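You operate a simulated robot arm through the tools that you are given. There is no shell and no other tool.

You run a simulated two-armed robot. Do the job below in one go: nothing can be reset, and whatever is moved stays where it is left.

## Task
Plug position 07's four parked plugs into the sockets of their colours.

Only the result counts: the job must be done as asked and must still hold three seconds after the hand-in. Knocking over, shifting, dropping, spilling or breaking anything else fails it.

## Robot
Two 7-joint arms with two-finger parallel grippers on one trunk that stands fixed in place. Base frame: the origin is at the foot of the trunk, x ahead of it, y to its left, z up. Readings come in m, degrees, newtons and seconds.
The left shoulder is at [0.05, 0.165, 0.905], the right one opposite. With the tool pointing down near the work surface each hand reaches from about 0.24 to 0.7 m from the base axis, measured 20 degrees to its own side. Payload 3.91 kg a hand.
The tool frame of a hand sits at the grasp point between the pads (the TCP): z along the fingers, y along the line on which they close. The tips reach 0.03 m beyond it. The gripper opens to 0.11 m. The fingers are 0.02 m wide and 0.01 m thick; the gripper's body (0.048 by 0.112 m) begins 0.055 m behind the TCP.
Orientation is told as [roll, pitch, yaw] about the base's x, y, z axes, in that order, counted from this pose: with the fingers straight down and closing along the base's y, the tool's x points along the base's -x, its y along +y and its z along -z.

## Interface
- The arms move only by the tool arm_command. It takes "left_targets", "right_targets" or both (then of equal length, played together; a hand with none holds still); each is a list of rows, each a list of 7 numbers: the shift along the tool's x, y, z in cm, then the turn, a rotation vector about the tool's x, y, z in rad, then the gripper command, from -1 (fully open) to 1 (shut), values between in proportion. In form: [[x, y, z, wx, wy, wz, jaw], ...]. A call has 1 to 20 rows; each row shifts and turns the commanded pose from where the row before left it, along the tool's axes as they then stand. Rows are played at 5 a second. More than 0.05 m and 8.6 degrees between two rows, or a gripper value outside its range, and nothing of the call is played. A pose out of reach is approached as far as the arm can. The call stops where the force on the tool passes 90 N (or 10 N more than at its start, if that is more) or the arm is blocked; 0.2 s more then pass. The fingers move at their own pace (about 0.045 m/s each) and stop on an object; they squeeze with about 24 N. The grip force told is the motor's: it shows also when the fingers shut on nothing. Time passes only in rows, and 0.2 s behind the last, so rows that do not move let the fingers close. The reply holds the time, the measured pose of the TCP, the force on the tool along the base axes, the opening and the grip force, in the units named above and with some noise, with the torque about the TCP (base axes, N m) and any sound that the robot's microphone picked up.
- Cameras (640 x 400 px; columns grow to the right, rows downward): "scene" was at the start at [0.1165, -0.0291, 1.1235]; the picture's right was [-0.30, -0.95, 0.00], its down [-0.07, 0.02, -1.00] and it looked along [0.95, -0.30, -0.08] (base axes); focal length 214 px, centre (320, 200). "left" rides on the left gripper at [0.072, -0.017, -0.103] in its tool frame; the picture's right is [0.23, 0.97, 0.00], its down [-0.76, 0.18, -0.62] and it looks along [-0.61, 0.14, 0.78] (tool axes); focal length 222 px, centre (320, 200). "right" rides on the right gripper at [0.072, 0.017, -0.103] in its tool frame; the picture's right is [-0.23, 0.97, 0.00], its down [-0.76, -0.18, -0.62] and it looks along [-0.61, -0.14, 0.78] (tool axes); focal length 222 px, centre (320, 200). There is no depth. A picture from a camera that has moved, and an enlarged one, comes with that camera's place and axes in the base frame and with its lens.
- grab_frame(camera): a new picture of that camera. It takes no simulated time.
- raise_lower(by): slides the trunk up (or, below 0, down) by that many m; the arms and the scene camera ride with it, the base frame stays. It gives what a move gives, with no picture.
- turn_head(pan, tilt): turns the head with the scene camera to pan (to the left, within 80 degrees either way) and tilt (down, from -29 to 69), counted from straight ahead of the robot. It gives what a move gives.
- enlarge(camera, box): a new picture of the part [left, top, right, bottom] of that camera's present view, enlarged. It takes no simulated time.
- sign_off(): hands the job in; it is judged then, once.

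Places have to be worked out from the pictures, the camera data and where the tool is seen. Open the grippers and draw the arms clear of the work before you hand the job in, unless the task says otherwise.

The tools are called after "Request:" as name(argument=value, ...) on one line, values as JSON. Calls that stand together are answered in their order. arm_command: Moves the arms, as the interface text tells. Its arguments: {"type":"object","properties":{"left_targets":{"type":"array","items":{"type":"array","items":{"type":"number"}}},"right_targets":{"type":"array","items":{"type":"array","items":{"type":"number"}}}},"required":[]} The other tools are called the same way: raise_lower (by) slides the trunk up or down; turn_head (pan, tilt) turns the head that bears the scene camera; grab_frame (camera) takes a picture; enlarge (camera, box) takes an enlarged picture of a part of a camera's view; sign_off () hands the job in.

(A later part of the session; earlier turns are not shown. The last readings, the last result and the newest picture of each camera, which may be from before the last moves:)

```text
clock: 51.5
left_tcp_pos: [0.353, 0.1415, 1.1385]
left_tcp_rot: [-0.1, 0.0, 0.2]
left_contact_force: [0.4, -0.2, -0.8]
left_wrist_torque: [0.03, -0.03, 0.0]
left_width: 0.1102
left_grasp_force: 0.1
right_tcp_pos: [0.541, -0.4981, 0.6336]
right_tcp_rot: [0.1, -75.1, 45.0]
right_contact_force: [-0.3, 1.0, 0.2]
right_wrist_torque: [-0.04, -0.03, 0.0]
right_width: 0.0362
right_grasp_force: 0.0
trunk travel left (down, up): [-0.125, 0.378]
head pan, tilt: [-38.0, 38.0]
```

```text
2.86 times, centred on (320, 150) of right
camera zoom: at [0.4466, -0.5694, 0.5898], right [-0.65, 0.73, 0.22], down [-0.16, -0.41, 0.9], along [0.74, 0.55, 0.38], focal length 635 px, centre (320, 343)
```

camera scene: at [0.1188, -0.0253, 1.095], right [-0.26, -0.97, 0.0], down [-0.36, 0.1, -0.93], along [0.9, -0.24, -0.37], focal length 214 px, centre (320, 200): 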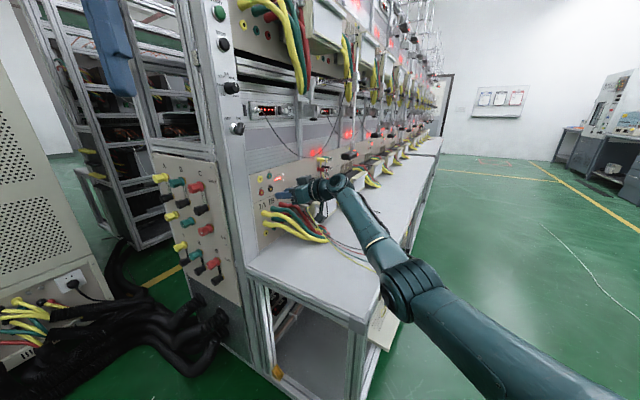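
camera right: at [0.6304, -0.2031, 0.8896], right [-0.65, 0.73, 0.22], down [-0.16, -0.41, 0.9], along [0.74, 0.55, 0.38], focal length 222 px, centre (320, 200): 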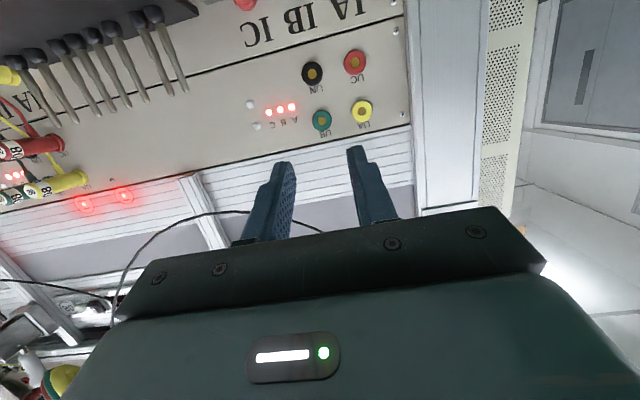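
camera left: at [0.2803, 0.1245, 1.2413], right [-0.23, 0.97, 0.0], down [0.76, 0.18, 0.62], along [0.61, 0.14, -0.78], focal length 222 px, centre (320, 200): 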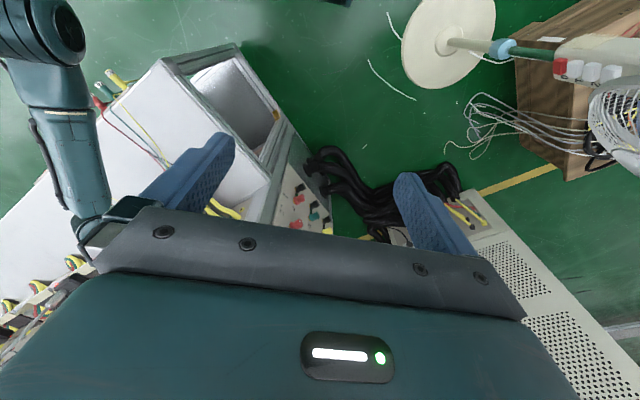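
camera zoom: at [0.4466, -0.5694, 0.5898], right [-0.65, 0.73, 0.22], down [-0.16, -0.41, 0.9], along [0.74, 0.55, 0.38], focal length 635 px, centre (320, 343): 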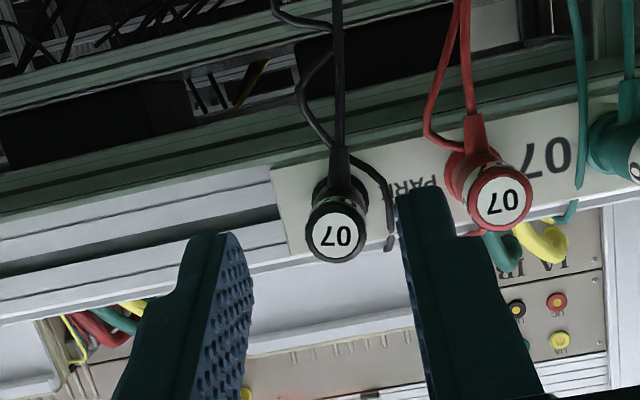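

Aligned within 1 mm (cap is 0.9 mm toward -e). I advance 5.6 cm so the fingertips cover the rear ~2 cm of the plug, then close.

Request:
arm_command(right_targets=[[-0.483, 0.09, 1.803, 0, 0, 0, 0.345], [-0.483, 0, 1.803, 0, 0, 0, 0.345], [-0.483, 0, 1.803, 0, 0, 0, 0.345], [0, 0, 0, 0, 0, 0, 0.345], [0, 0, 0, 0, 0, 0, 1], [0, 0, 0, 0, 0, 0, 1], [0, 0, 0, 0, 0, 0, 1], [0, 0, 0, 0, 0, 0, 1]])

Request:
enlarge(camera="scene", box=[290, 160, 360, 210])

Request:
enlarge(camera="right", box=[220, 100, 420, 220])

```text
clock: 53.3
left_tcp_pos: [0.3531, 0.142, 1.1377]
left_tcp_rot: [-0.2, 0.0, 0.1]
left_contact_force: [-0.2, -0.1, -0.2]
left_wrist_torque: [-0.02, -0.08, 0.01]
left_width: 0.1103
left_grasp_force: 0.1
right_tcp_pos: [0.5802, -0.4579, 0.6334]
right_tcp_rot: [-0.1, -75.0, 44.9]
right_contact_force: [10.3, 0.4, 0.0]
right_wrist_torque: [-0.07, -0.01, -0.25]
right_width: 0.0161
right_grasp_force: 24.2
trunk travel left (down, up): [-0.125, 0.378]
head pan, tilt: [-38.0, 38.0]
```

```text
8.00 times, centred on (325, 185) of scene
camera zoom: at [0.0975, -0.0545, 1.0697], right [-0.62, -0.79, 0.0], down [-0.49, 0.38, -0.79], along [0.62, -0.48, -0.62], focal length 1716 px, centre (280, 320)
```

zoom: 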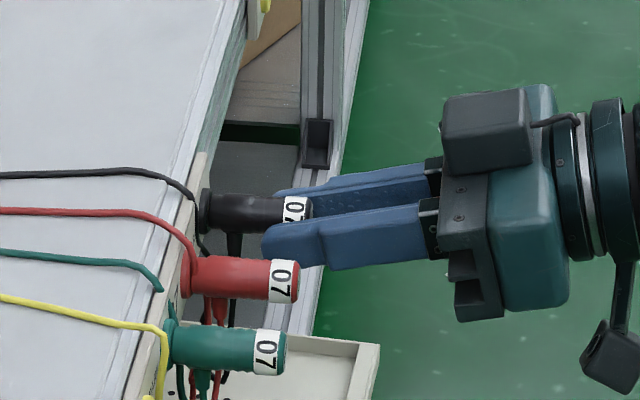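

```text
3.20 times, centred on (320, 160) of right
camera zoom: at [0.4852, -0.5299, 0.5889], right [-0.65, 0.73, 0.22], down [-0.16, -0.41, 0.9], along [0.75, 0.54, 0.38], focal length 711 px, centre (320, 328)
```

zoom: 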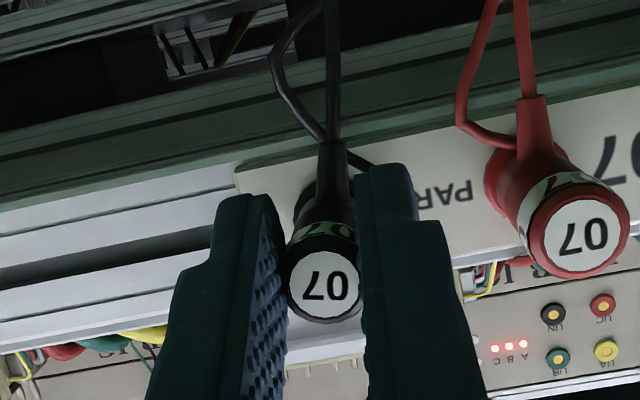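

Gripped at the rear end. I pull it straight out by 5 cm and check that it stays level in the grip.

Request:
arm_command(right_targets=[[0.2588, 0, -0.9659, 0, 0, 0, 1], [0.2588, 0, -0.9659, 0, 0, 0, 1], [0.2588, 0, -0.9659, 0, 0, 0, 1], [0.2588, 0, -0.9659, 0, 0, 0, 1], [0.2588, 0, -0.9659, 0, 0, 0, 1], [0, 0, 0, 0, 0, 0, 1]])

Request:
enlarge(camera="scene", box=[290, 160, 360, 210])

Request:
enlarge(camera="right", box=[220, 100, 420, 220])

```text
clock: 54.7
left_tcp_pos: [0.3532, 0.1427, 1.1381]
left_tcp_rot: [-0.1, -0.2, 0.0]
left_contact_force: [0.2, -0.6, -0.2]
left_wrist_torque: [0.03, -0.02, -0.01]
left_width: 0.1102
left_grasp_force: 0.2
right_tcp_pos: [0.5437, -0.4929, 0.6324]
right_tcp_rot: [0.0, -74.9, 45.1]
right_contact_force: [-0.2, -0.1, -0.5]
right_wrist_torque: [-0.01, 0.0, 0.02]
right_width: 0.0161
right_grasp_force: 24.0
trunk travel left (down, up): [-0.125, 0.378]
head pan, tilt: [-38.0, 38.0]
```

```text
8.00 times, centred on (325, 185) of scene
camera zoom: at [0.0971, -0.0545, 1.0698], right [-0.62, -0.79, 0.0], down [-0.49, 0.38, -0.79], along [0.62, -0.48, -0.62], focal length 1716 px, centre (280, 320)
```

zoom: 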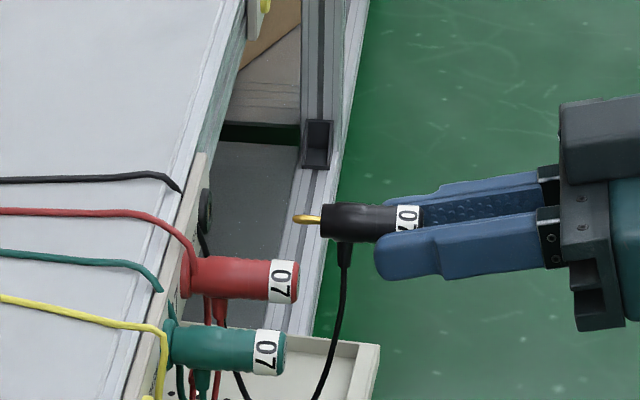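

```text
3.20 times, centred on (320, 160) of right
camera zoom: at [0.4495, -0.5651, 0.589], right [-0.65, 0.73, 0.22], down [-0.16, -0.41, 0.9], along [0.74, 0.55, 0.38], focal length 711 px, centre (320, 328)
```

zoom: 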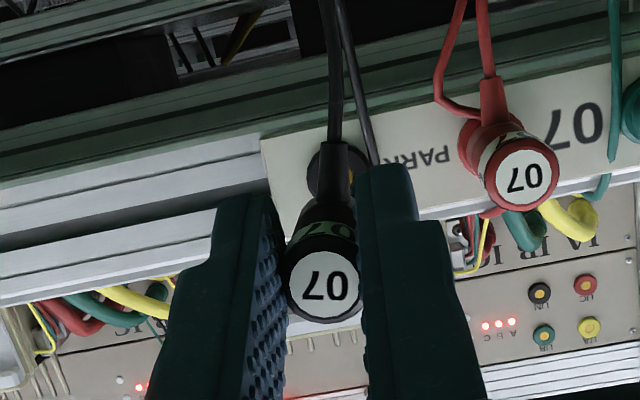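

The plug is straight in the grip (cap position unchanged). I carry it up, across, and down to in front of UN.

Request:
arm_command(right_targets=[[-3.622, 0, -0.9705, 0, 0, 0, 1], [-3.622, 0, -0.9705, 0, 0, 0, 1], [-3.622, 0, -0.9705, 0, 0, 0, 1], [-3.622, 0, -0.9705, 0, 0, 0, 1], [-3.622, 0, -0.9705, 0, 0, 0, 1], [-3.622, 0, -0.9705, 0, 0, 0, 1], [-3.622, 0, -0.9705, 0, 0, 0, 1], [-3.622, 0, -0.9705, 0, 0, 0, 1], [-0.993, 1.281, 3.706, 0, 0, 0, 1], [-0.993, 1.281, 3.706, 0, 0, 0, 1], [-0.993, 1.281, 3.706, 0, 0, 0, 1], [-0.993, 1.281, 3.706, 0, 0, 0, 1], [-0.993, 1.281, 3.706, 0, 0, 0, 1], [-0.993, 1.281, 3.706, 0, 0, 0, 1], [-0.993, 1.281, 3.706, 0, 0, 0, 1], [-0.993, 1.281, 3.706, 0, 0, 0, 1], [-0.993, 1.281, 3.706, 0, 0, 0, 1], [-0.993, 1.281, 3.706, 0, 0, 0, 1], [3.511, 0, 0.941, 0, 0, 0, 1], [3.511, 0, 0.941, 0, 0, 0, 1]])

Request:
turn_head(pan=-15, tilt=22)

Request:
enlarge(camera="scene", box=[255, 170, 305, 205])

Request:
enlarge(camera="right", box=[250, 90, 410, 230])

```text
clock: 58.9
left_tcp_pos: [0.3518, 0.1421, 1.1372]
left_tcp_rot: [-0.1, -0.1, 0.0]
left_contact_force: [0.4, 0.4, -0.7]
left_wrist_torque: [0.0, 0.0, 0.02]
left_width: 0.11
left_grasp_force: 0.1
right_tcp_pos: [0.725, -0.131, 0.8611]
right_tcp_rot: [0.1, -75.1, 44.9]
right_contact_force: [0.1, -0.6, -0.6]
right_wrist_torque: [0.0, 0.01, -0.01]
right_width: 0.0161
right_grasp_force: 23.7
trunk travel left (down, up): [-0.125, 0.378]
head pan, tilt: [-38.0, 38.0]
```

```text
clock: 59.8
left_tcp_pos: [0.3529, 0.1418, 1.1384]
left_tcp_rot: [-0.1, -0.1, 0.1]
left_contact_force: [0.4, 0.0, -0.4]
left_wrist_torque: [0.0, 0.04, 0.01]
left_width: 0.11
left_grasp_force: 0.0
right_tcp_pos: [0.7246, -0.1304, 0.8612]
right_tcp_rot: [0.0, -75.2, 45.0]
right_contact_force: [-0.1, -1.1, -0.7]
right_wrist_torque: [0.01, 0.02, 0.0]
right_width: 0.0163
right_grasp_force: 23.7
trunk travel left (down, up): [-0.125, 0.378]
head pan, tilt: [-15.0, 22.0]
```

```text
11.43 times, centred on (280, 188) of scene
camera zoom: at [0.1188, -0.0254, 1.0949], right [-0.26, -0.97, 0.0], down [-0.36, 0.1, -0.93], along [0.9, -0.24, -0.38], focal length 2451 px, centre (777, 343)
```

zoom: 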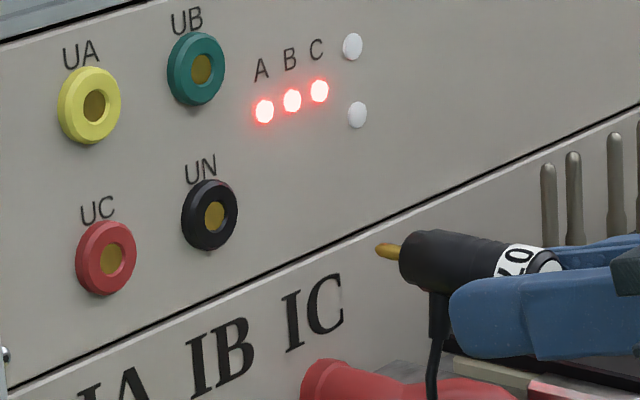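

```text
2.86 times, centred on (330, 160) of right
camera zoom: at [0.6302, -0.2028, 0.8167], right [-0.65, 0.73, 0.22], down [-0.16, -0.41, 0.9], along [0.74, 0.55, 0.38], focal length 635 px, centre (291, 314)
```

zoom: 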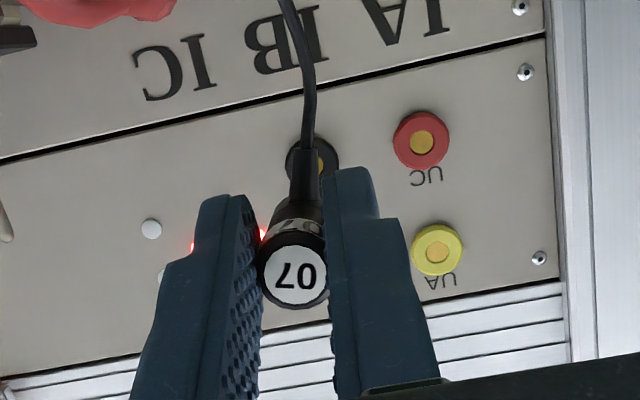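

Both views put the pin on UN's axis within about 0.5 mm. I advance 5 cm (pin then ~1 cm short of the socket) and check again.

Request:
arm_command(right_targets=[[-0.275, 0, 1.2203, 0, 0, 0, 1], [-0.3235, 0, 1.2074, 0, 0, 0, 1], [-0.3235, 0, 1.2074, 0, 0, 0, 1], [-0.3235, 0, 1.2074, 0, 0, 0, 1], [0, 0, 0, 0, 0, 0, 1], [0, 0, 0, 0, 0, 0, 1]])

Request:
enlarge(camera="scene", box=[258, 176, 298, 201])

Request:
enlarge(camera="right", box=[250, 110, 410, 230])

```text
clock: 61.2
left_tcp_pos: [0.3518, 0.1431, 1.138]
left_tcp_rot: [-0.1, -0.1, 0.1]
left_contact_force: [0.5, 0.7, -0.6]
left_wrist_torque: [0.02, -0.01, 0.01]
left_width: 0.1099
left_grasp_force: 0.0
right_tcp_pos: [0.7594, -0.0964, 0.8606]
right_tcp_rot: [0.1, -75.0, 45.0]
right_contact_force: [-0.5, 0.3, -0.8]
right_wrist_torque: [-0.02, 0.01, 0.0]
right_width: 0.0161
right_grasp_force: 23.9
trunk travel left (down, up): [-0.125, 0.378]
head pan, tilt: [-15.0, 22.0]
```

```text
16.00 times, centred on (278, 188) of scene
camera zoom: at [0.1188, -0.0254, 1.095], right [-0.26, -0.97, 0.0], down [-0.36, 0.1, -0.93], along [0.9, -0.24, -0.37], focal length 3432 px, centre (992, 384)
```

zoom: 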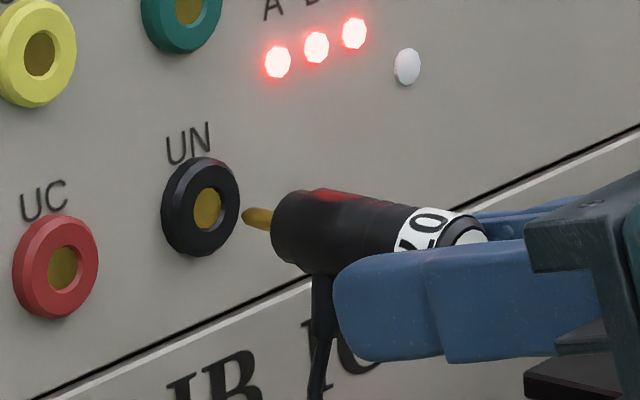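

```text
3.33 times, centred on (330, 170) of right
camera zoom: at [0.6653, -0.1675, 0.8163], right [-0.65, 0.73, 0.22], down [-0.16, -0.41, 0.9], along [0.74, 0.55, 0.38], focal length 740 px, centre (287, 300)
```

zoom: 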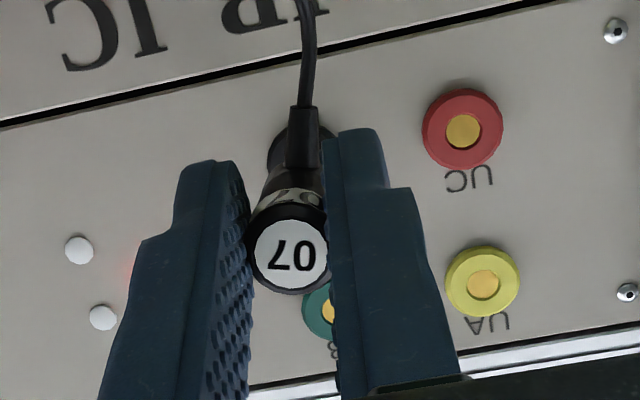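

Extrapolating the pin axis hits UN's centre within a fraction of a mm, ~10 mm away. I advance 13 mm in 2.6 mm steps, watching the force.

Request:
arm_command(right_targets=[[-0.0673, 0, 0.2511, 0, 0, 0, 1], [-0.0673, 0, 0.2511, 0, 0, 0, 1], [-0.0673, 0, 0.2511, 0, 0, 0, 1], [-0.0673, 0, 0.2511, 0, 0, 0, 1], [-0.0673, 0, 0.2511, 0, 0, 0, 1], [0, 0, 0, 0, 0, 0, 1]])

Request:
enlarge(camera="scene", box=[258, 176, 298, 201])

```text
clock: 62.6
left_tcp_pos: [0.3518, 0.1425, 1.1374]
left_tcp_rot: [-0.2, 0.0, 0.1]
left_contact_force: [-0.3, 0.0, 0.4]
left_wrist_torque: [0.0, 0.02, -0.01]
left_width: 0.1099
left_grasp_force: 0.0
right_tcp_pos: [0.7677, -0.0877, 0.8609]
right_tcp_rot: [0.1, -75.0, 45.0]
right_contact_force: [-0.6, 0.1, -0.2]
right_wrist_torque: [-0.01, 0.02, 0.0]
right_width: 0.0161
right_grasp_force: 23.9
trunk travel left (down, up): [-0.125, 0.378]
head pan, tilt: [-15.0, 22.0]
```

```text
16.00 times, centred on (278, 188) of scene
camera zoom: at [0.1188, -0.0254, 1.095], right [-0.26, -0.97, 0.0], down [-0.36, 0.1, -0.93], along [0.9, -0.24, -0.37], focal length 3432 px, centre (992, 384)
```

zoom: 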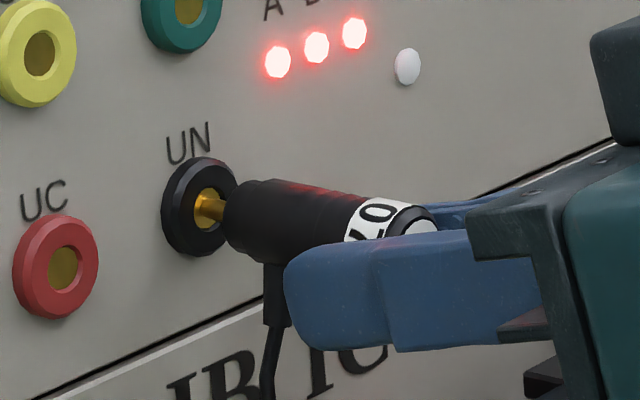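

The pin is entering UN freely. I push on 10.5 mm more to seat it.

Request:
arm_command(right_targets=[[-0.0673, 0, 0.2511, 0, 0, 0, 1], [-0.0673, 0, 0.2511, 0, 0, 0, 1], [-0.0673, 0, 0.2511, 0, 0, 0, 1], [-0.0673, 0, 0.2511, 0, 0, 0, 1], [0, 0, 0, 0, 0, 0, 1]])

Request:
enlarge(camera="scene", box=[258, 176, 298, 201])

```text
clock: 63.8
left_tcp_pos: [0.3509, 0.1413, 1.1386]
left_tcp_rot: [-0.2, -0.1, 0.1]
left_contact_force: [0.5, 0.0, -0.2]
left_wrist_torque: [0.04, -0.02, 0.01]
left_width: 0.1097
left_grasp_force: 0.0
right_tcp_pos: [0.7761, -0.0794, 0.8595]
right_tcp_rot: [0.3, -75.0, 44.9]
right_contact_force: [-20.0, -7.9, -2.4]
right_wrist_torque: [0.0, -0.04, 0.08]
right_width: 0.0159
right_grasp_force: 24.3
trunk travel left (down, up): [-0.125, 0.378]
head pan, tilt: [-15.0, 22.0]
```

```text
16.00 times, centred on (278, 188) of scene
camera zoom: at [0.1176, -0.026, 1.0951], right [-0.26, -0.97, 0.0], down [-0.36, 0.1, -0.93], along [0.9, -0.24, -0.37], focal length 3432 px, centre (992, 384)
```

zoom: 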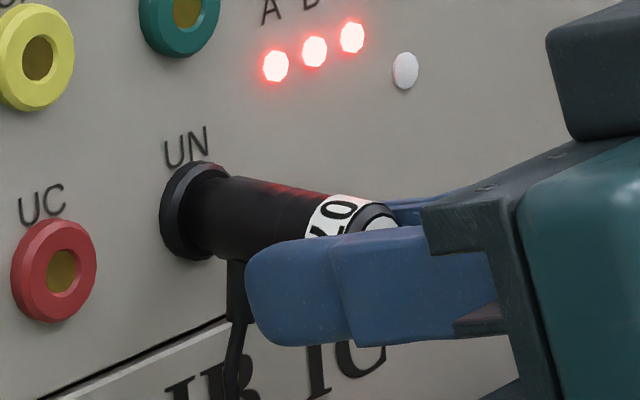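

Contact at 20 N with the body against the socket ring. I press 1.5 mm more to be sure that it is fully seated.

Request:
arm_command(right_targets=[[-0.0388, 0, 0.1449, 0, 0, 0, 1], [0, 0, 0, 0, 0, 0, 1]])

Request:
enlarge(camera="scene", box=[258, 176, 298, 201])

Request:
enlarge(camera="right", box=[250, 110, 410, 230])

```text
clock: 64.4
left_tcp_pos: [0.3503, 0.1411, 1.1385]
left_tcp_rot: [-0.1, -0.1, 0.1]
left_contact_force: [-0.2, 0.1, 1.0]
left_wrist_torque: [-0.01, -0.01, -0.01]
left_width: 0.1102
left_grasp_force: 0.1
right_tcp_pos: [0.7763, -0.0793, 0.8607]
right_tcp_rot: [-0.1, -75.0, 45.1]
right_contact_force: [-21.0, -7.7, -4.7]
right_wrist_torque: [-0.1, 0.08, 0.12]
right_width: 0.0163
right_grasp_force: 23.9
trunk travel left (down, up): [-0.125, 0.378]
head pan, tilt: [-15.0, 22.0]
```

```text
16.00 times, centred on (278, 188) of scene
camera zoom: at [0.1176, -0.026, 1.0951], right [-0.26, -0.97, 0.0], down [-0.36, 0.1, -0.93], along [0.9, -0.24, -0.37], focal length 3432 px, centre (992, 384)
```

zoom: 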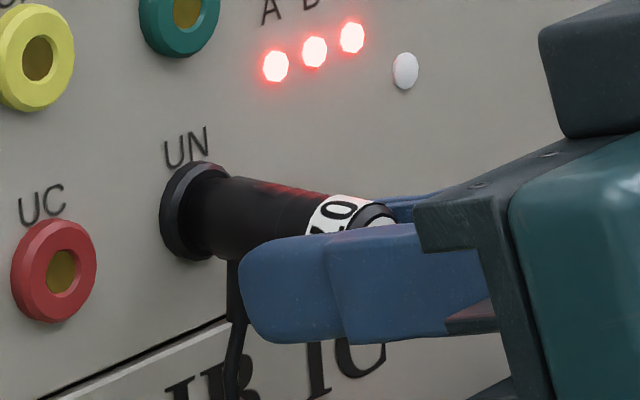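

```text
3.33 times, centred on (330, 170) of right
camera zoom: at [0.6821, -0.1507, 0.8164], right [-0.65, 0.73, 0.22], down [-0.16, -0.41, 0.9], along [0.74, 0.55, 0.38], focal length 740 px, centre (287, 300)
```

zoom: 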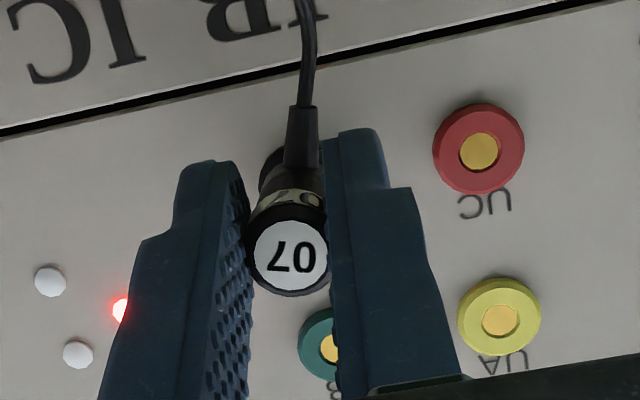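

The fingers slid slightly along the plug while it stayed put, so it appears bottomed out. I zoom in on the joint to confirm that no gap or pin is visible.

Request:
enlarge(camera="scene", box=[264, 182, 284, 196])

Request:
enlarge(camera="scene", box=[305, 145, 345, 170])

```text
16.00 times, centred on (274, 189) of scene
camera zoom: at [0.1176, -0.026, 1.0951], right [-0.26, -0.97, 0.0], down [-0.36, 0.1, -0.93], along [0.9, -0.24, -0.37], focal length 3432 px, centre (1056, 376)
```

zoom: 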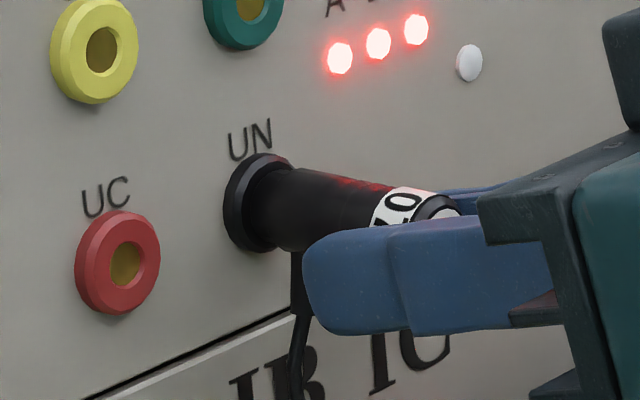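

```text
16.00 times, centred on (325, 158) of scene
camera zoom: at [0.1176, -0.026, 1.0951], right [-0.26, -0.97, 0.0], down [-0.36, 0.1, -0.93], along [0.9, -0.24, -0.37], focal length 3432 px, centre (240, 880)
```

zoom: 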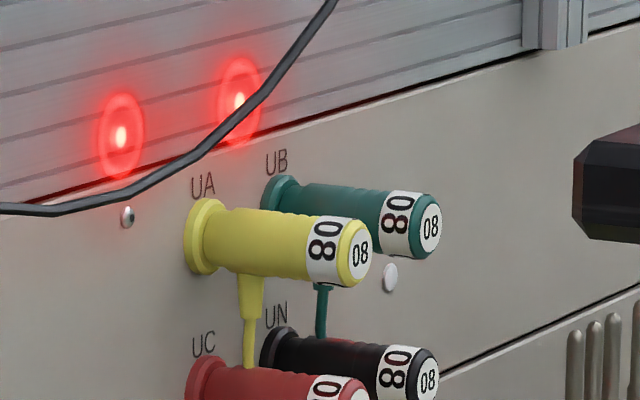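

It looks seated just like position 08's plugs. I release and back straight out.

Request:
arm_command(right_targets=[[0.0388, 0, -0.1449, 0, 0, 0, 0.345], [0, 0, 0, 0, 0, 0, 0.345], [0, 0, 0, 0, 0, 0, 0.345], [0.259, 0, -0.966, 0, 0, 0, 0.345], [0.518, 0, -1.932, 0, 0, 0, 0.345], [0.518, 0, -1.932, 0, 0, 0, 0.345], [0.518, 0, -1.932, 0, 0, 0, 0.345], [0, 0, 0, 0, 0, 0, 0.345]])

Request:
enlarge(camera="scene", box=[255, 170, 305, 205])

Request:
grab_frame(camera="right")

```text
clock: 66.2
left_tcp_pos: [0.3519, 0.1422, 1.1388]
left_tcp_rot: [-0.1, -0.1, 0.1]
left_contact_force: [0.2, -0.2, 0.7]
left_wrist_torque: [-0.01, 0.01, -0.07]
left_width: 0.1099
left_grasp_force: 0.0
right_tcp_pos: [0.7261, -0.1292, 0.8597]
right_tcp_rot: [0.1, -75.0, 44.9]
right_contact_force: [-0.6, -0.7, -0.2]
right_wrist_torque: [-0.02, 0.0, -0.01]
right_width: 0.0364
right_grasp_force: 0.0
trunk travel left (down, up): [-0.125, 0.378]
head pan, tilt: [-15.0, 22.0]
```

```text
11.43 times, centred on (280, 188) of scene
camera zoom: at [0.1187, -0.0255, 1.095], right [-0.26, -0.97, 0.0], down [-0.36, 0.1, -0.93], along [0.9, -0.24, -0.37], focal length 2451 px, centre (777, 343)
```

zoom: 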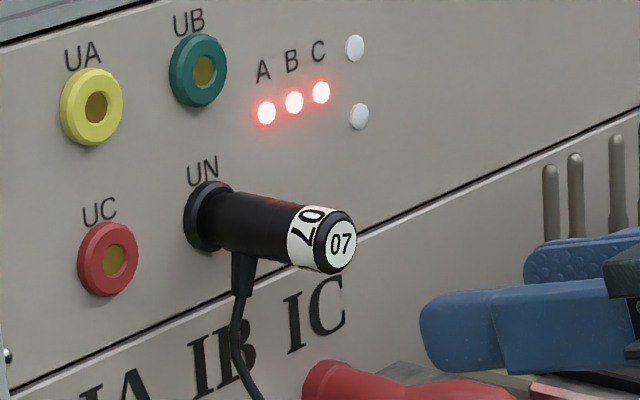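

```text
taken
camera right: at [0.6319, -0.2008, 0.8162], right [-0.65, 0.73, 0.22], down [-0.16, -0.41, 0.9], along [0.75, 0.55, 0.38], focal length 222 px, centre (320, 200)
```

right: 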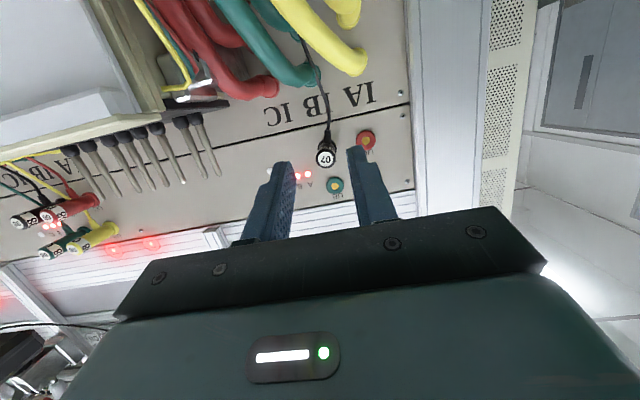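

Black is plugged into UN and stands by itself. Next is red: I travel back to in front of the red parked plug.

Request:
arm_command(right_targets=[[-3.526, 0, -0.945, 0, 0, 0, 0.345], [-3.526, 0, -0.945, 0, 0, 0, 0.345], [1.0192, -0.813, -3.804, 0, 0, 0, 0.345], [1.0192, -0.813, -3.804, 0, 0, 0, 0.345], [1.0192, -0.813, -3.804, 0, 0, 0, 0.345], [1.0192, -0.813, -3.804, 0, 0, 0, 0.345], [1.0192, -0.813, -3.804, 0, 0, 0, 0.345], [1.0192, -0.813, -3.804, 0, 0, 0, 0.345], [1.0192, -0.813, -3.804, 0, 0, 0, 0.345], [1.0192, -0.813, -3.804, 0, 0, 0, 0.345], [1.0192, -0.813, -3.804, 0, 0, 0, 0.345], [1.0192, -0.813, -3.804, 0, 0, 0, 0.345], [3.616, 0, 0.969, 0, 0, 0, 0.345], [3.616, 0, 0.969, 0, 0, 0, 0.345], [3.616, 0, 0.969, 0, 0, 0, 0.345], [3.616, 0, 0.969, 0, 0, 0, 0.345], [3.616, 0, 0.969, 0, 0, 0, 0.345], [3.616, 0, 0.969, 0, 0, 0, 0.345], [3.616, 0, 0.969, 0, 0, 0, 0.345], [3.616, 0, 0.969, 0, 0, 0, 0.345]])

Request:
turn_head(pan=-38, tilt=38)

Request:
enlarge(camera="scene", box=[290, 160, 360, 210])

Request:
enlarge(camera="right", box=[220, 80, 420, 220])

```text
clock: 70.4
left_tcp_pos: [0.3535, 0.1422, 1.1394]
left_tcp_rot: [-0.1, -0.1, 0.1]
left_contact_force: [-0.6, 0.1, 1.1]
left_wrist_torque: [-0.01, 0.01, -0.01]
left_width: 0.1099
left_grasp_force: 0.0
right_tcp_pos: [0.5064, -0.4646, 0.6339]
right_tcp_rot: [-0.1, -75.1, 45.2]
right_contact_force: [0.3, -0.2, 0.3]
right_wrist_torque: [-0.02, -0.01, 0.0]
right_width: 0.0365
right_grasp_force: 0.1
trunk travel left (down, up): [-0.125, 0.378]
head pan, tilt: [-15.0, 22.0]
```

```text
clock: 71.2
left_tcp_pos: [0.3532, 0.1427, 1.1382]
left_tcp_rot: [-0.1, -0.1, 0.1]
left_contact_force: [-0.5, -0.5, -0.3]
left_wrist_torque: [0.0, 0.01, -0.01]
left_width: 0.1101
left_grasp_force: 0.1
right_tcp_pos: [0.5072, -0.4644, 0.6324]
right_tcp_rot: [0.0, -75.1, 45.2]
right_contact_force: [0.5, -0.5, 0.4]
right_wrist_torque: [-0.01, 0.0, 0.01]
right_width: 0.0361
right_grasp_force: 0.1
trunk travel left (down, up): [-0.125, 0.378]
head pan, tilt: [-38.0, 38.0]
```

```text
8.00 times, centred on (325, 185) of scene
camera zoom: at [0.0972, -0.0545, 1.0698], right [-0.61, -0.79, 0.0], down [-0.49, 0.38, -0.79], along [0.62, -0.48, -0.62], focal length 1716 px, centre (280, 320)
```

zoom: 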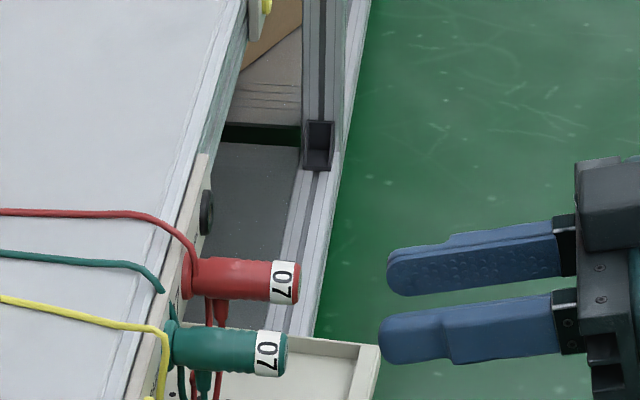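

```text
2.86 times, centred on (320, 150) of right
camera zoom: at [0.4122, -0.5359, 0.5889], right [-0.65, 0.73, 0.22], down [-0.16, -0.41, 0.9], along [0.74, 0.55, 0.38], focal length 635 px, centre (320, 343)
```

zoom: 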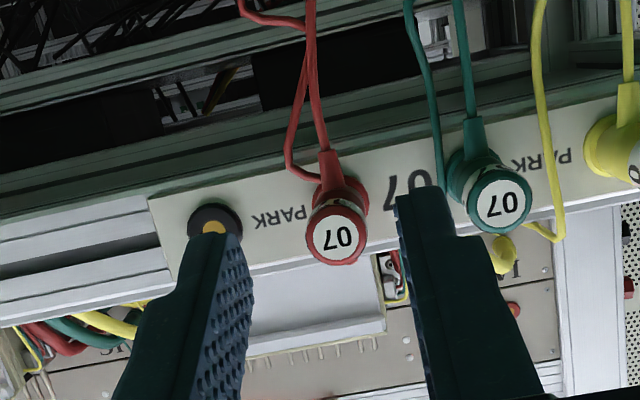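

Red is lined up the same way (0.8 mm offset). I advance with a 0.4 mm correction and close on the red plug.

Request:
arm_command(right_targets=[[-0.483, 0.045, 1.803, 0, 0, 0, 0.345], [-0.483, 0, 1.803, 0, 0, 0, 0.345], [-0.483, 0, 1.803, 0, 0, 0, 0.345], [0, 0, 0, 0, 0, 0, 0.345], [0, 0, 0, 0, 0, 0, 1], [0, 0, 0, 0, 0, 0, 1], [0, 0, 0, 0, 0, 0, 1], [0, 0, 0, 0, 0, 0, 1]])

Request:
enlarge(camera="scene", box=[290, 160, 360, 210])

Request:
enlarge(camera="right", box=[220, 100, 420, 220])

```text
clock: 73.0
left_tcp_pos: [0.352, 0.1416, 1.1378]
left_tcp_rot: [-0.1, -0.1, 0.1]
left_contact_force: [0.0, 0.9, 0.0]
left_wrist_torque: [0.0, -0.01, -0.02]
left_width: 0.1099
left_grasp_force: 0.0
right_tcp_pos: [0.5453, -0.4241, 0.6333]
right_tcp_rot: [0.1, -75.0, 45.1]
right_contact_force: [-3.5, 2.4, 0.2]
right_wrist_torque: [-0.01, 0.0, 0.1]
right_width: 0.0162
right_grasp_force: 23.6
trunk travel left (down, up): [-0.125, 0.378]
head pan, tilt: [-38.0, 38.0]
```

```text
8.00 times, centred on (325, 185) of scene
camera zoom: at [0.097, -0.0543, 1.0698], right [-0.62, -0.79, 0.0], down [-0.49, 0.38, -0.79], along [0.62, -0.48, -0.62], focal length 1716 px, centre (280, 320)
```

zoom: 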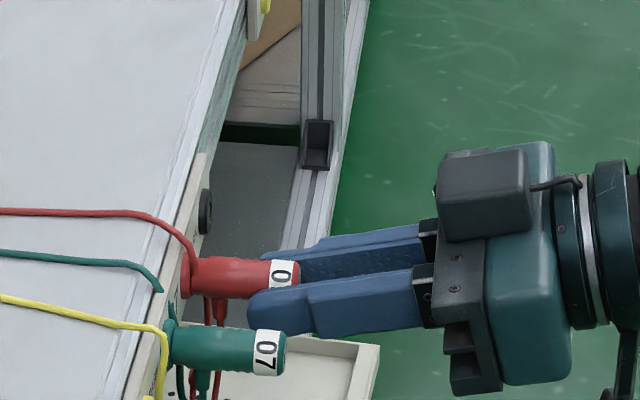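

```text
3.20 times, centred on (320, 160) of right
camera zoom: at [0.4512, -0.4964, 0.5889], right [-0.65, 0.73, 0.22], down [-0.16, -0.41, 0.9], along [0.74, 0.55, 0.38], focal length 711 px, centre (320, 328)
```

zoom: 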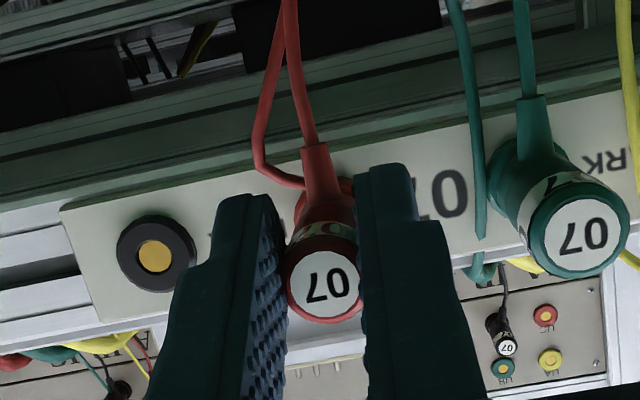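

Red is gripped with little side load. I pull it out 5 cm.

Request:
arm_command(right_targets=[[0.2588, 0, -0.9659, 0, 0, 0, 1], [0.2588, 0, -0.9659, 0, 0, 0, 1], [0.2588, 0, -0.9659, 0, 0, 0, 1], [0.2588, 0, -0.9659, 0, 0, 0, 1], [0.2588, 0, -0.9659, 0, 0, 0, 1], [0, 0, 0, 0, 0, 0, 1]])

Request:
enlarge(camera="scene", box=[290, 160, 360, 210])

Request:
enlarge(camera="right", box=[220, 100, 420, 220])

```text
clock: 74.4
left_tcp_pos: [0.3532, 0.1408, 1.1382]
left_tcp_rot: [-0.2, -0.1, 0.1]
left_contact_force: [-0.5, 0.3, 0.1]
left_wrist_torque: [-0.02, -0.01, -0.03]
left_width: 0.1102
left_grasp_force: 0.1
right_tcp_pos: [0.5099, -0.4607, 0.6335]
right_tcp_rot: [0.0, -74.9, 45.2]
right_contact_force: [-0.3, 0.1, 0.1]
right_wrist_torque: [-0.03, 0.03, 0.03]
right_width: 0.0164
right_grasp_force: 23.9
trunk travel left (down, up): [-0.125, 0.378]
head pan, tilt: [-38.0, 38.0]
```

```text
8.00 times, centred on (325, 185) of scene
camera zoom: at [0.0971, -0.0545, 1.0698], right [-0.62, -0.79, 0.0], down [-0.49, 0.38, -0.79], along [0.62, -0.48, -0.62], focal length 1716 px, centre (280, 320)
```

zoom: 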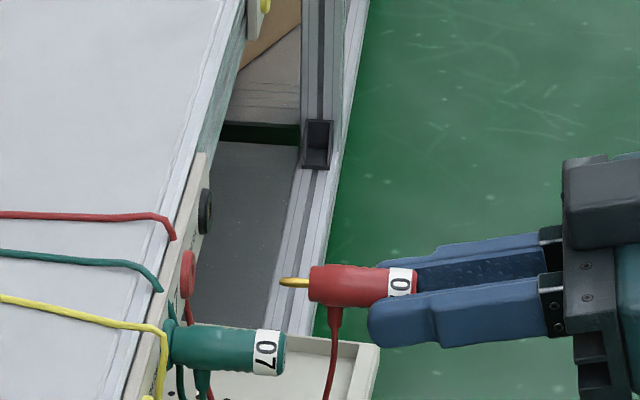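

```text
3.20 times, centred on (320, 160) of right
camera zoom: at [0.4154, -0.5324, 0.5888], right [-0.65, 0.73, 0.22], down [-0.16, -0.41, 0.9], along [0.74, 0.55, 0.38], focal length 711 px, centre (320, 328)
```

zoom: 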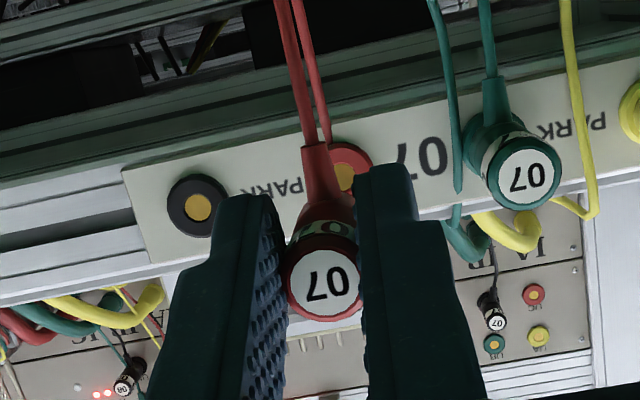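

Red is out cleanly. I carry it over to in front of UC (e≈0.564, z≈0.861).

Request:
arm_command(right_targets=[[-3.622, 0, -0.9705, 0, 0, 0, 1], [-3.622, 0, -0.9705, 0, 0, 0, 1], [-3.622, 0, -0.9705, 0, 0, 0, 1], [-3.622, 0, -0.9705, 0, 0, 0, 1], [-3.622, 0, -0.9705, 0, 0, 0, 1], [-3.622, 0, -0.9705, 0, 0, 0, 1], [-3.622, 0, -0.9705, 0, 0, 0, 1], [-3.622, 0, -0.9705, 0, 0, 0, 1], [-0.9939, 1.226, 3.709, 0, 0, 0, 1], [-0.9939, 1.226, 3.709, 0, 0, 0, 1], [-0.9939, 1.226, 3.709, 0, 0, 0, 1], [-0.9939, 1.226, 3.709, 0, 0, 0, 1], [-0.9939, 1.226, 3.709, 0, 0, 0, 1], [-0.9939, 1.226, 3.709, 0, 0, 0, 1], [-0.9939, 1.226, 3.709, 0, 0, 0, 1], [-0.9939, 1.226, 3.709, 0, 0, 0, 1], [-0.9939, 1.226, 3.709, 0, 0, 0, 1], [-0.9939, 1.226, 3.709, 0, 0, 0, 1], [3.501, 0, 0.938, 0, 0, 0, 1], [3.501, 0, 0.938, 0, 0, 0, 1]])

Request:
turn_head(pan=-15, tilt=22)

Request:
enlarge(camera="scene", box=[250, 170, 300, 205])

Request:
enlarge(camera="right", box=[250, 90, 410, 230])

```text
clock: 78.6
left_tcp_pos: [0.3523, 0.1412, 1.1389]
left_tcp_rot: [-0.1, -0.1, 0.2]
left_contact_force: [0.0, 0.6, 0.6]
left_wrist_torque: [0.01, -0.01, -0.01]
left_width: 0.11
left_grasp_force: 0.1
right_tcp_pos: [0.6949, -0.102, 0.8604]
right_tcp_rot: [0.0, -75.1, 45.1]
right_contact_force: [-0.2, -1.1, -0.3]
right_wrist_torque: [0.01, -0.01, 0.02]
right_width: 0.0163
right_grasp_force: 23.8
trunk travel left (down, up): [-0.125, 0.378]
head pan, tilt: [-38.0, 38.0]
```

```text
clock: 79.5
left_tcp_pos: [0.3518, 0.1413, 1.1387]
left_tcp_rot: [-0.1, 0.0, 0.0]
left_contact_force: [-0.1, -0.4, -0.1]
left_wrist_torque: [-0.03, 0.03, 0.01]
left_width: 0.1102
left_grasp_force: 0.0
right_tcp_pos: [0.6948, -0.1022, 0.8604]
right_tcp_rot: [0.1, -75.0, 45.0]
right_contact_force: [-0.4, 0.4, -0.4]
right_wrist_torque: [-0.01, 0.01, 0.0]
right_width: 0.0163
right_grasp_force: 23.5
trunk travel left (down, up): [-0.125, 0.378]
head pan, tilt: [-15.0, 22.0]
```

```text
11.43 times, centred on (275, 188) of scene
camera zoom: at [0.1188, -0.0254, 1.0949], right [-0.26, -0.97, 0.0], down [-0.36, 0.1, -0.93], along [0.9, -0.24, -0.38], focal length 2451 px, centre (834, 343)
```

zoom: 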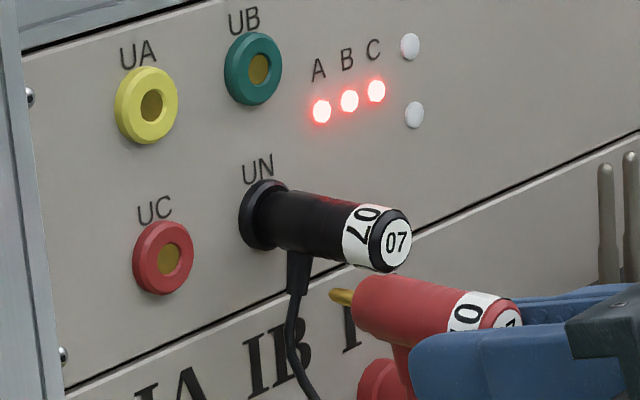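

```text
2.86 times, centred on (330, 160) of right
camera zoom: at [0.6009, -0.1738, 0.8155], right [-0.65, 0.73, 0.22], down [-0.16, -0.41, 0.9], along [0.74, 0.55, 0.38], focal length 635 px, centre (291, 314)
```

zoom: 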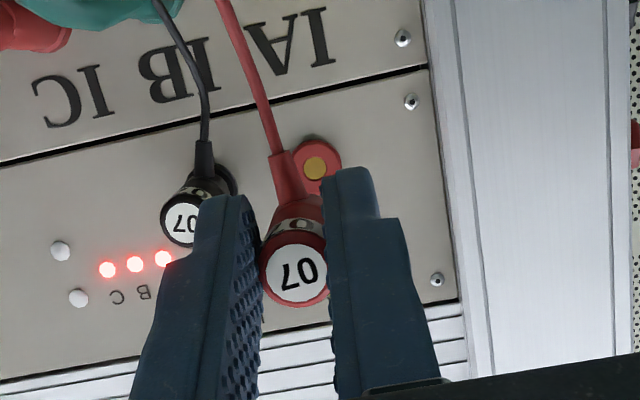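

Red's pin is within ~0.7 mm of UC's axis in both views. I nudge 0.4 mm toward -e and advance 5 cm.

Request:
arm_command(right_targets=[[-0.3235, 0.04, 1.2074, 0, 0, 0, 1], [-0.3235, 0, 1.2074, 0, 0, 0, 1], [-0.3235, 0, 1.2074, 0, 0, 0, 1], [-0.3235, 0, 1.2074, 0, 0, 0, 1], [0, 0, 0, 0, 0, 0, 1], [0, 0, 0, 0, 0, 0, 1]])

Request:
enlarge(camera="scene", box=[252, 178, 292, 203])

Request:
enlarge(camera="right", box=[250, 110, 410, 230])

```text
clock: 80.9
left_tcp_pos: [0.3527, 0.1419, 1.1385]
left_tcp_rot: [-0.2, -0.1, 0.1]
left_contact_force: [-0.1, 0.3, -0.3]
left_wrist_torque: [0.01, -0.01, -0.02]
left_width: 0.11
left_grasp_force: 0.0
right_tcp_pos: [0.7305, -0.0657, 0.8606]
right_tcp_rot: [0.0, -75.0, 44.9]
right_contact_force: [0.0, -0.2, 0.0]
right_wrist_torque: [0.02, 0.05, 0.0]
right_width: 0.0164
right_grasp_force: 24.3
trunk travel left (down, up): [-0.125, 0.378]
head pan, tilt: [-15.0, 22.0]
```

```text
16.00 times, centred on (272, 190) of scene
camera zoom: at [0.1188, -0.0254, 1.095], right [-0.26, -0.97, 0.0], down [-0.36, 0.1, -0.93], along [0.9, -0.24, -0.37], focal length 3432 px, centre (1088, 352)
```

zoom: 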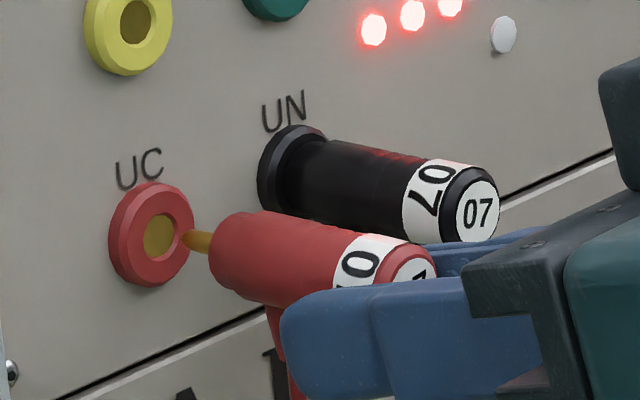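

```text
3.33 times, centred on (330, 170) of right
camera zoom: at [0.6358, -0.1374, 0.816], right [-0.65, 0.73, 0.22], down [-0.16, -0.41, 0.9], along [0.74, 0.55, 0.38], focal length 740 px, centre (287, 300)
```

zoom: 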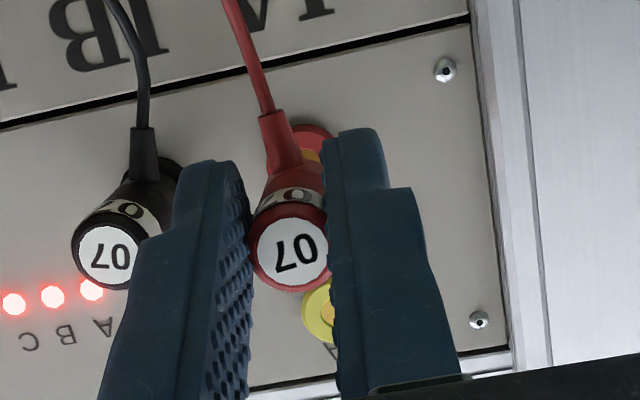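

The pin is ~7 mm from UC and reads about 0.7 mm high. I lower that much and advance 13 mm in small steps.

Request:
arm_command(right_targets=[[0.0676, 0, 0.0181, 0, 0, 0, 1], [-0.0673, 0, 0.2511, 0, 0, 0, 1], [-0.0673, 0, 0.2511, 0, 0, 0, 1], [-0.0673, 0, 0.2511, 0, 0, 0, 1], [-0.0673, 0, 0.2511, 0, 0, 0, 1], [-0.0673, 0, 0.2511, 0, 0, 0, 1], [0, 0, 0, 0, 0, 0, 1]])

Request:
enlarge(camera="scene", box=[252, 178, 292, 203])

```text
clock: 82.5
left_tcp_pos: [0.3519, 0.1427, 1.1387]
left_tcp_rot: [-0.1, 0.0, 0.1]
left_contact_force: [0.0, 0.2, 0.0]
left_wrist_torque: [-0.01, -0.01, 0.01]
left_width: 0.11
left_grasp_force: 0.1
right_tcp_pos: [0.7393, -0.058, 0.8601]
right_tcp_rot: [0.0, -75.1, 44.9]
right_contact_force: [0.0, -1.6, 0.3]
right_wrist_torque: [0.03, 0.04, -0.03]
right_width: 0.0158
right_grasp_force: 24.1
trunk travel left (down, up): [-0.125, 0.378]
head pan, tilt: [-15.0, 22.0]
```

```text
16.00 times, centred on (272, 190) of scene
camera zoom: at [0.1187, -0.0254, 1.095], right [-0.26, -0.97, 0.0], down [-0.36, 0.1, -0.93], along [0.9, -0.24, -0.37], focal length 3432 px, centre (1088, 352)
```

zoom: 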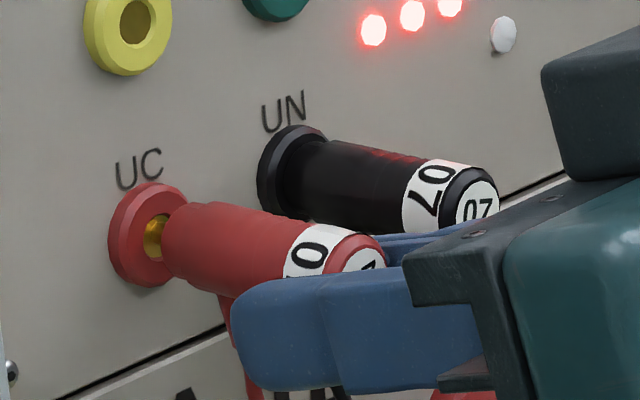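

The pin is inside UC with no resistance. I push on ~8.5 mm to seat it.

Request:
arm_command(right_targets=[[-0.0673, 0, 0.2511, 0, 0, 0, 1], [-0.0673, 0, 0.2511, 0, 0, 0, 1], [-0.0673, 0, 0.2511, 0, 0, 0, 1], [-0.0259, 0, 0.0966, 0, 0, 0, 1], [0, 0, 0, 0, 0, 0, 1]])

Request:
enlarge(camera="scene", box=[252, 178, 292, 203])

```text
clock: 83.7
left_tcp_pos: [0.3513, 0.1413, 1.1384]
left_tcp_rot: [0.0, -0.1, 0.1]
left_contact_force: [0.3, 0.4, -1.1]
left_wrist_torque: [-0.01, 0.03, 0.04]
left_width: 0.11
left_grasp_force: 0.0
right_tcp_pos: [0.7439, -0.052, 0.8601]
right_tcp_rot: [0.2, -75.0, 44.9]
right_contact_force: [-16.0, -11.0, -3.4]
right_wrist_torque: [-0.14, 0.18, 0.4]
right_width: 0.0162
right_grasp_force: 23.7
trunk travel left (down, up): [-0.125, 0.378]
head pan, tilt: [-15.0, 22.0]
```

```text
16.00 times, centred on (272, 190) of scene
camera zoom: at [0.118, -0.0262, 1.095], right [-0.26, -0.97, 0.0], down [-0.36, 0.1, -0.93], along [0.9, -0.24, -0.37], focal length 3432 px, centre (1088, 352)
```

zoom: 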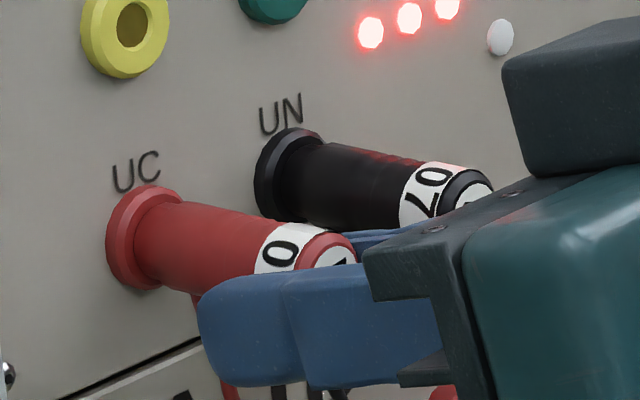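

Seated against the ring at ~19 N. One more mm of push to be sure, then release and retreat with a smaller opening because of the black neighbour.

Request:
arm_command(right_targets=[[-0.0388, 0, 0.1449, 0, 0, 0, 1], [0, 0, 0, 0, 0, 0, 1]])

Request:
enlarge(camera="scene", box=[252, 178, 292, 203])

```text
clock: 84.3
left_tcp_pos: [0.3525, 0.1407, 1.1377]
left_tcp_rot: [0.0, -0.1, 0.1]
left_contact_force: [-0.5, 0.2, 0.5]
left_wrist_torque: [-0.02, 0.0, -0.01]
left_width: 0.1101
left_grasp_force: 0.0
right_tcp_pos: [0.7458, -0.0498, 0.8601]
right_tcp_rot: [0.2, -75.1, 44.7]
right_contact_force: [-12.6, -11.9, -3.8]
right_wrist_torque: [-0.16, 0.23, 0.3]
right_width: 0.0164
right_grasp_force: 24.1
trunk travel left (down, up): [-0.125, 0.378]
head pan, tilt: [-15.0, 22.0]
```

```text
16.00 times, centred on (272, 190) of scene
camera zoom: at [0.1183, -0.0263, 1.095], right [-0.26, -0.97, 0.0], down [-0.36, 0.1, -0.93], along [0.9, -0.24, -0.37], focal length 3432 px, centre (1088, 352)
```

zoom: 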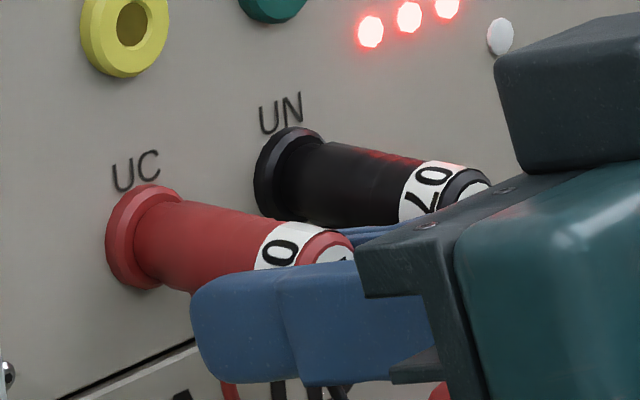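

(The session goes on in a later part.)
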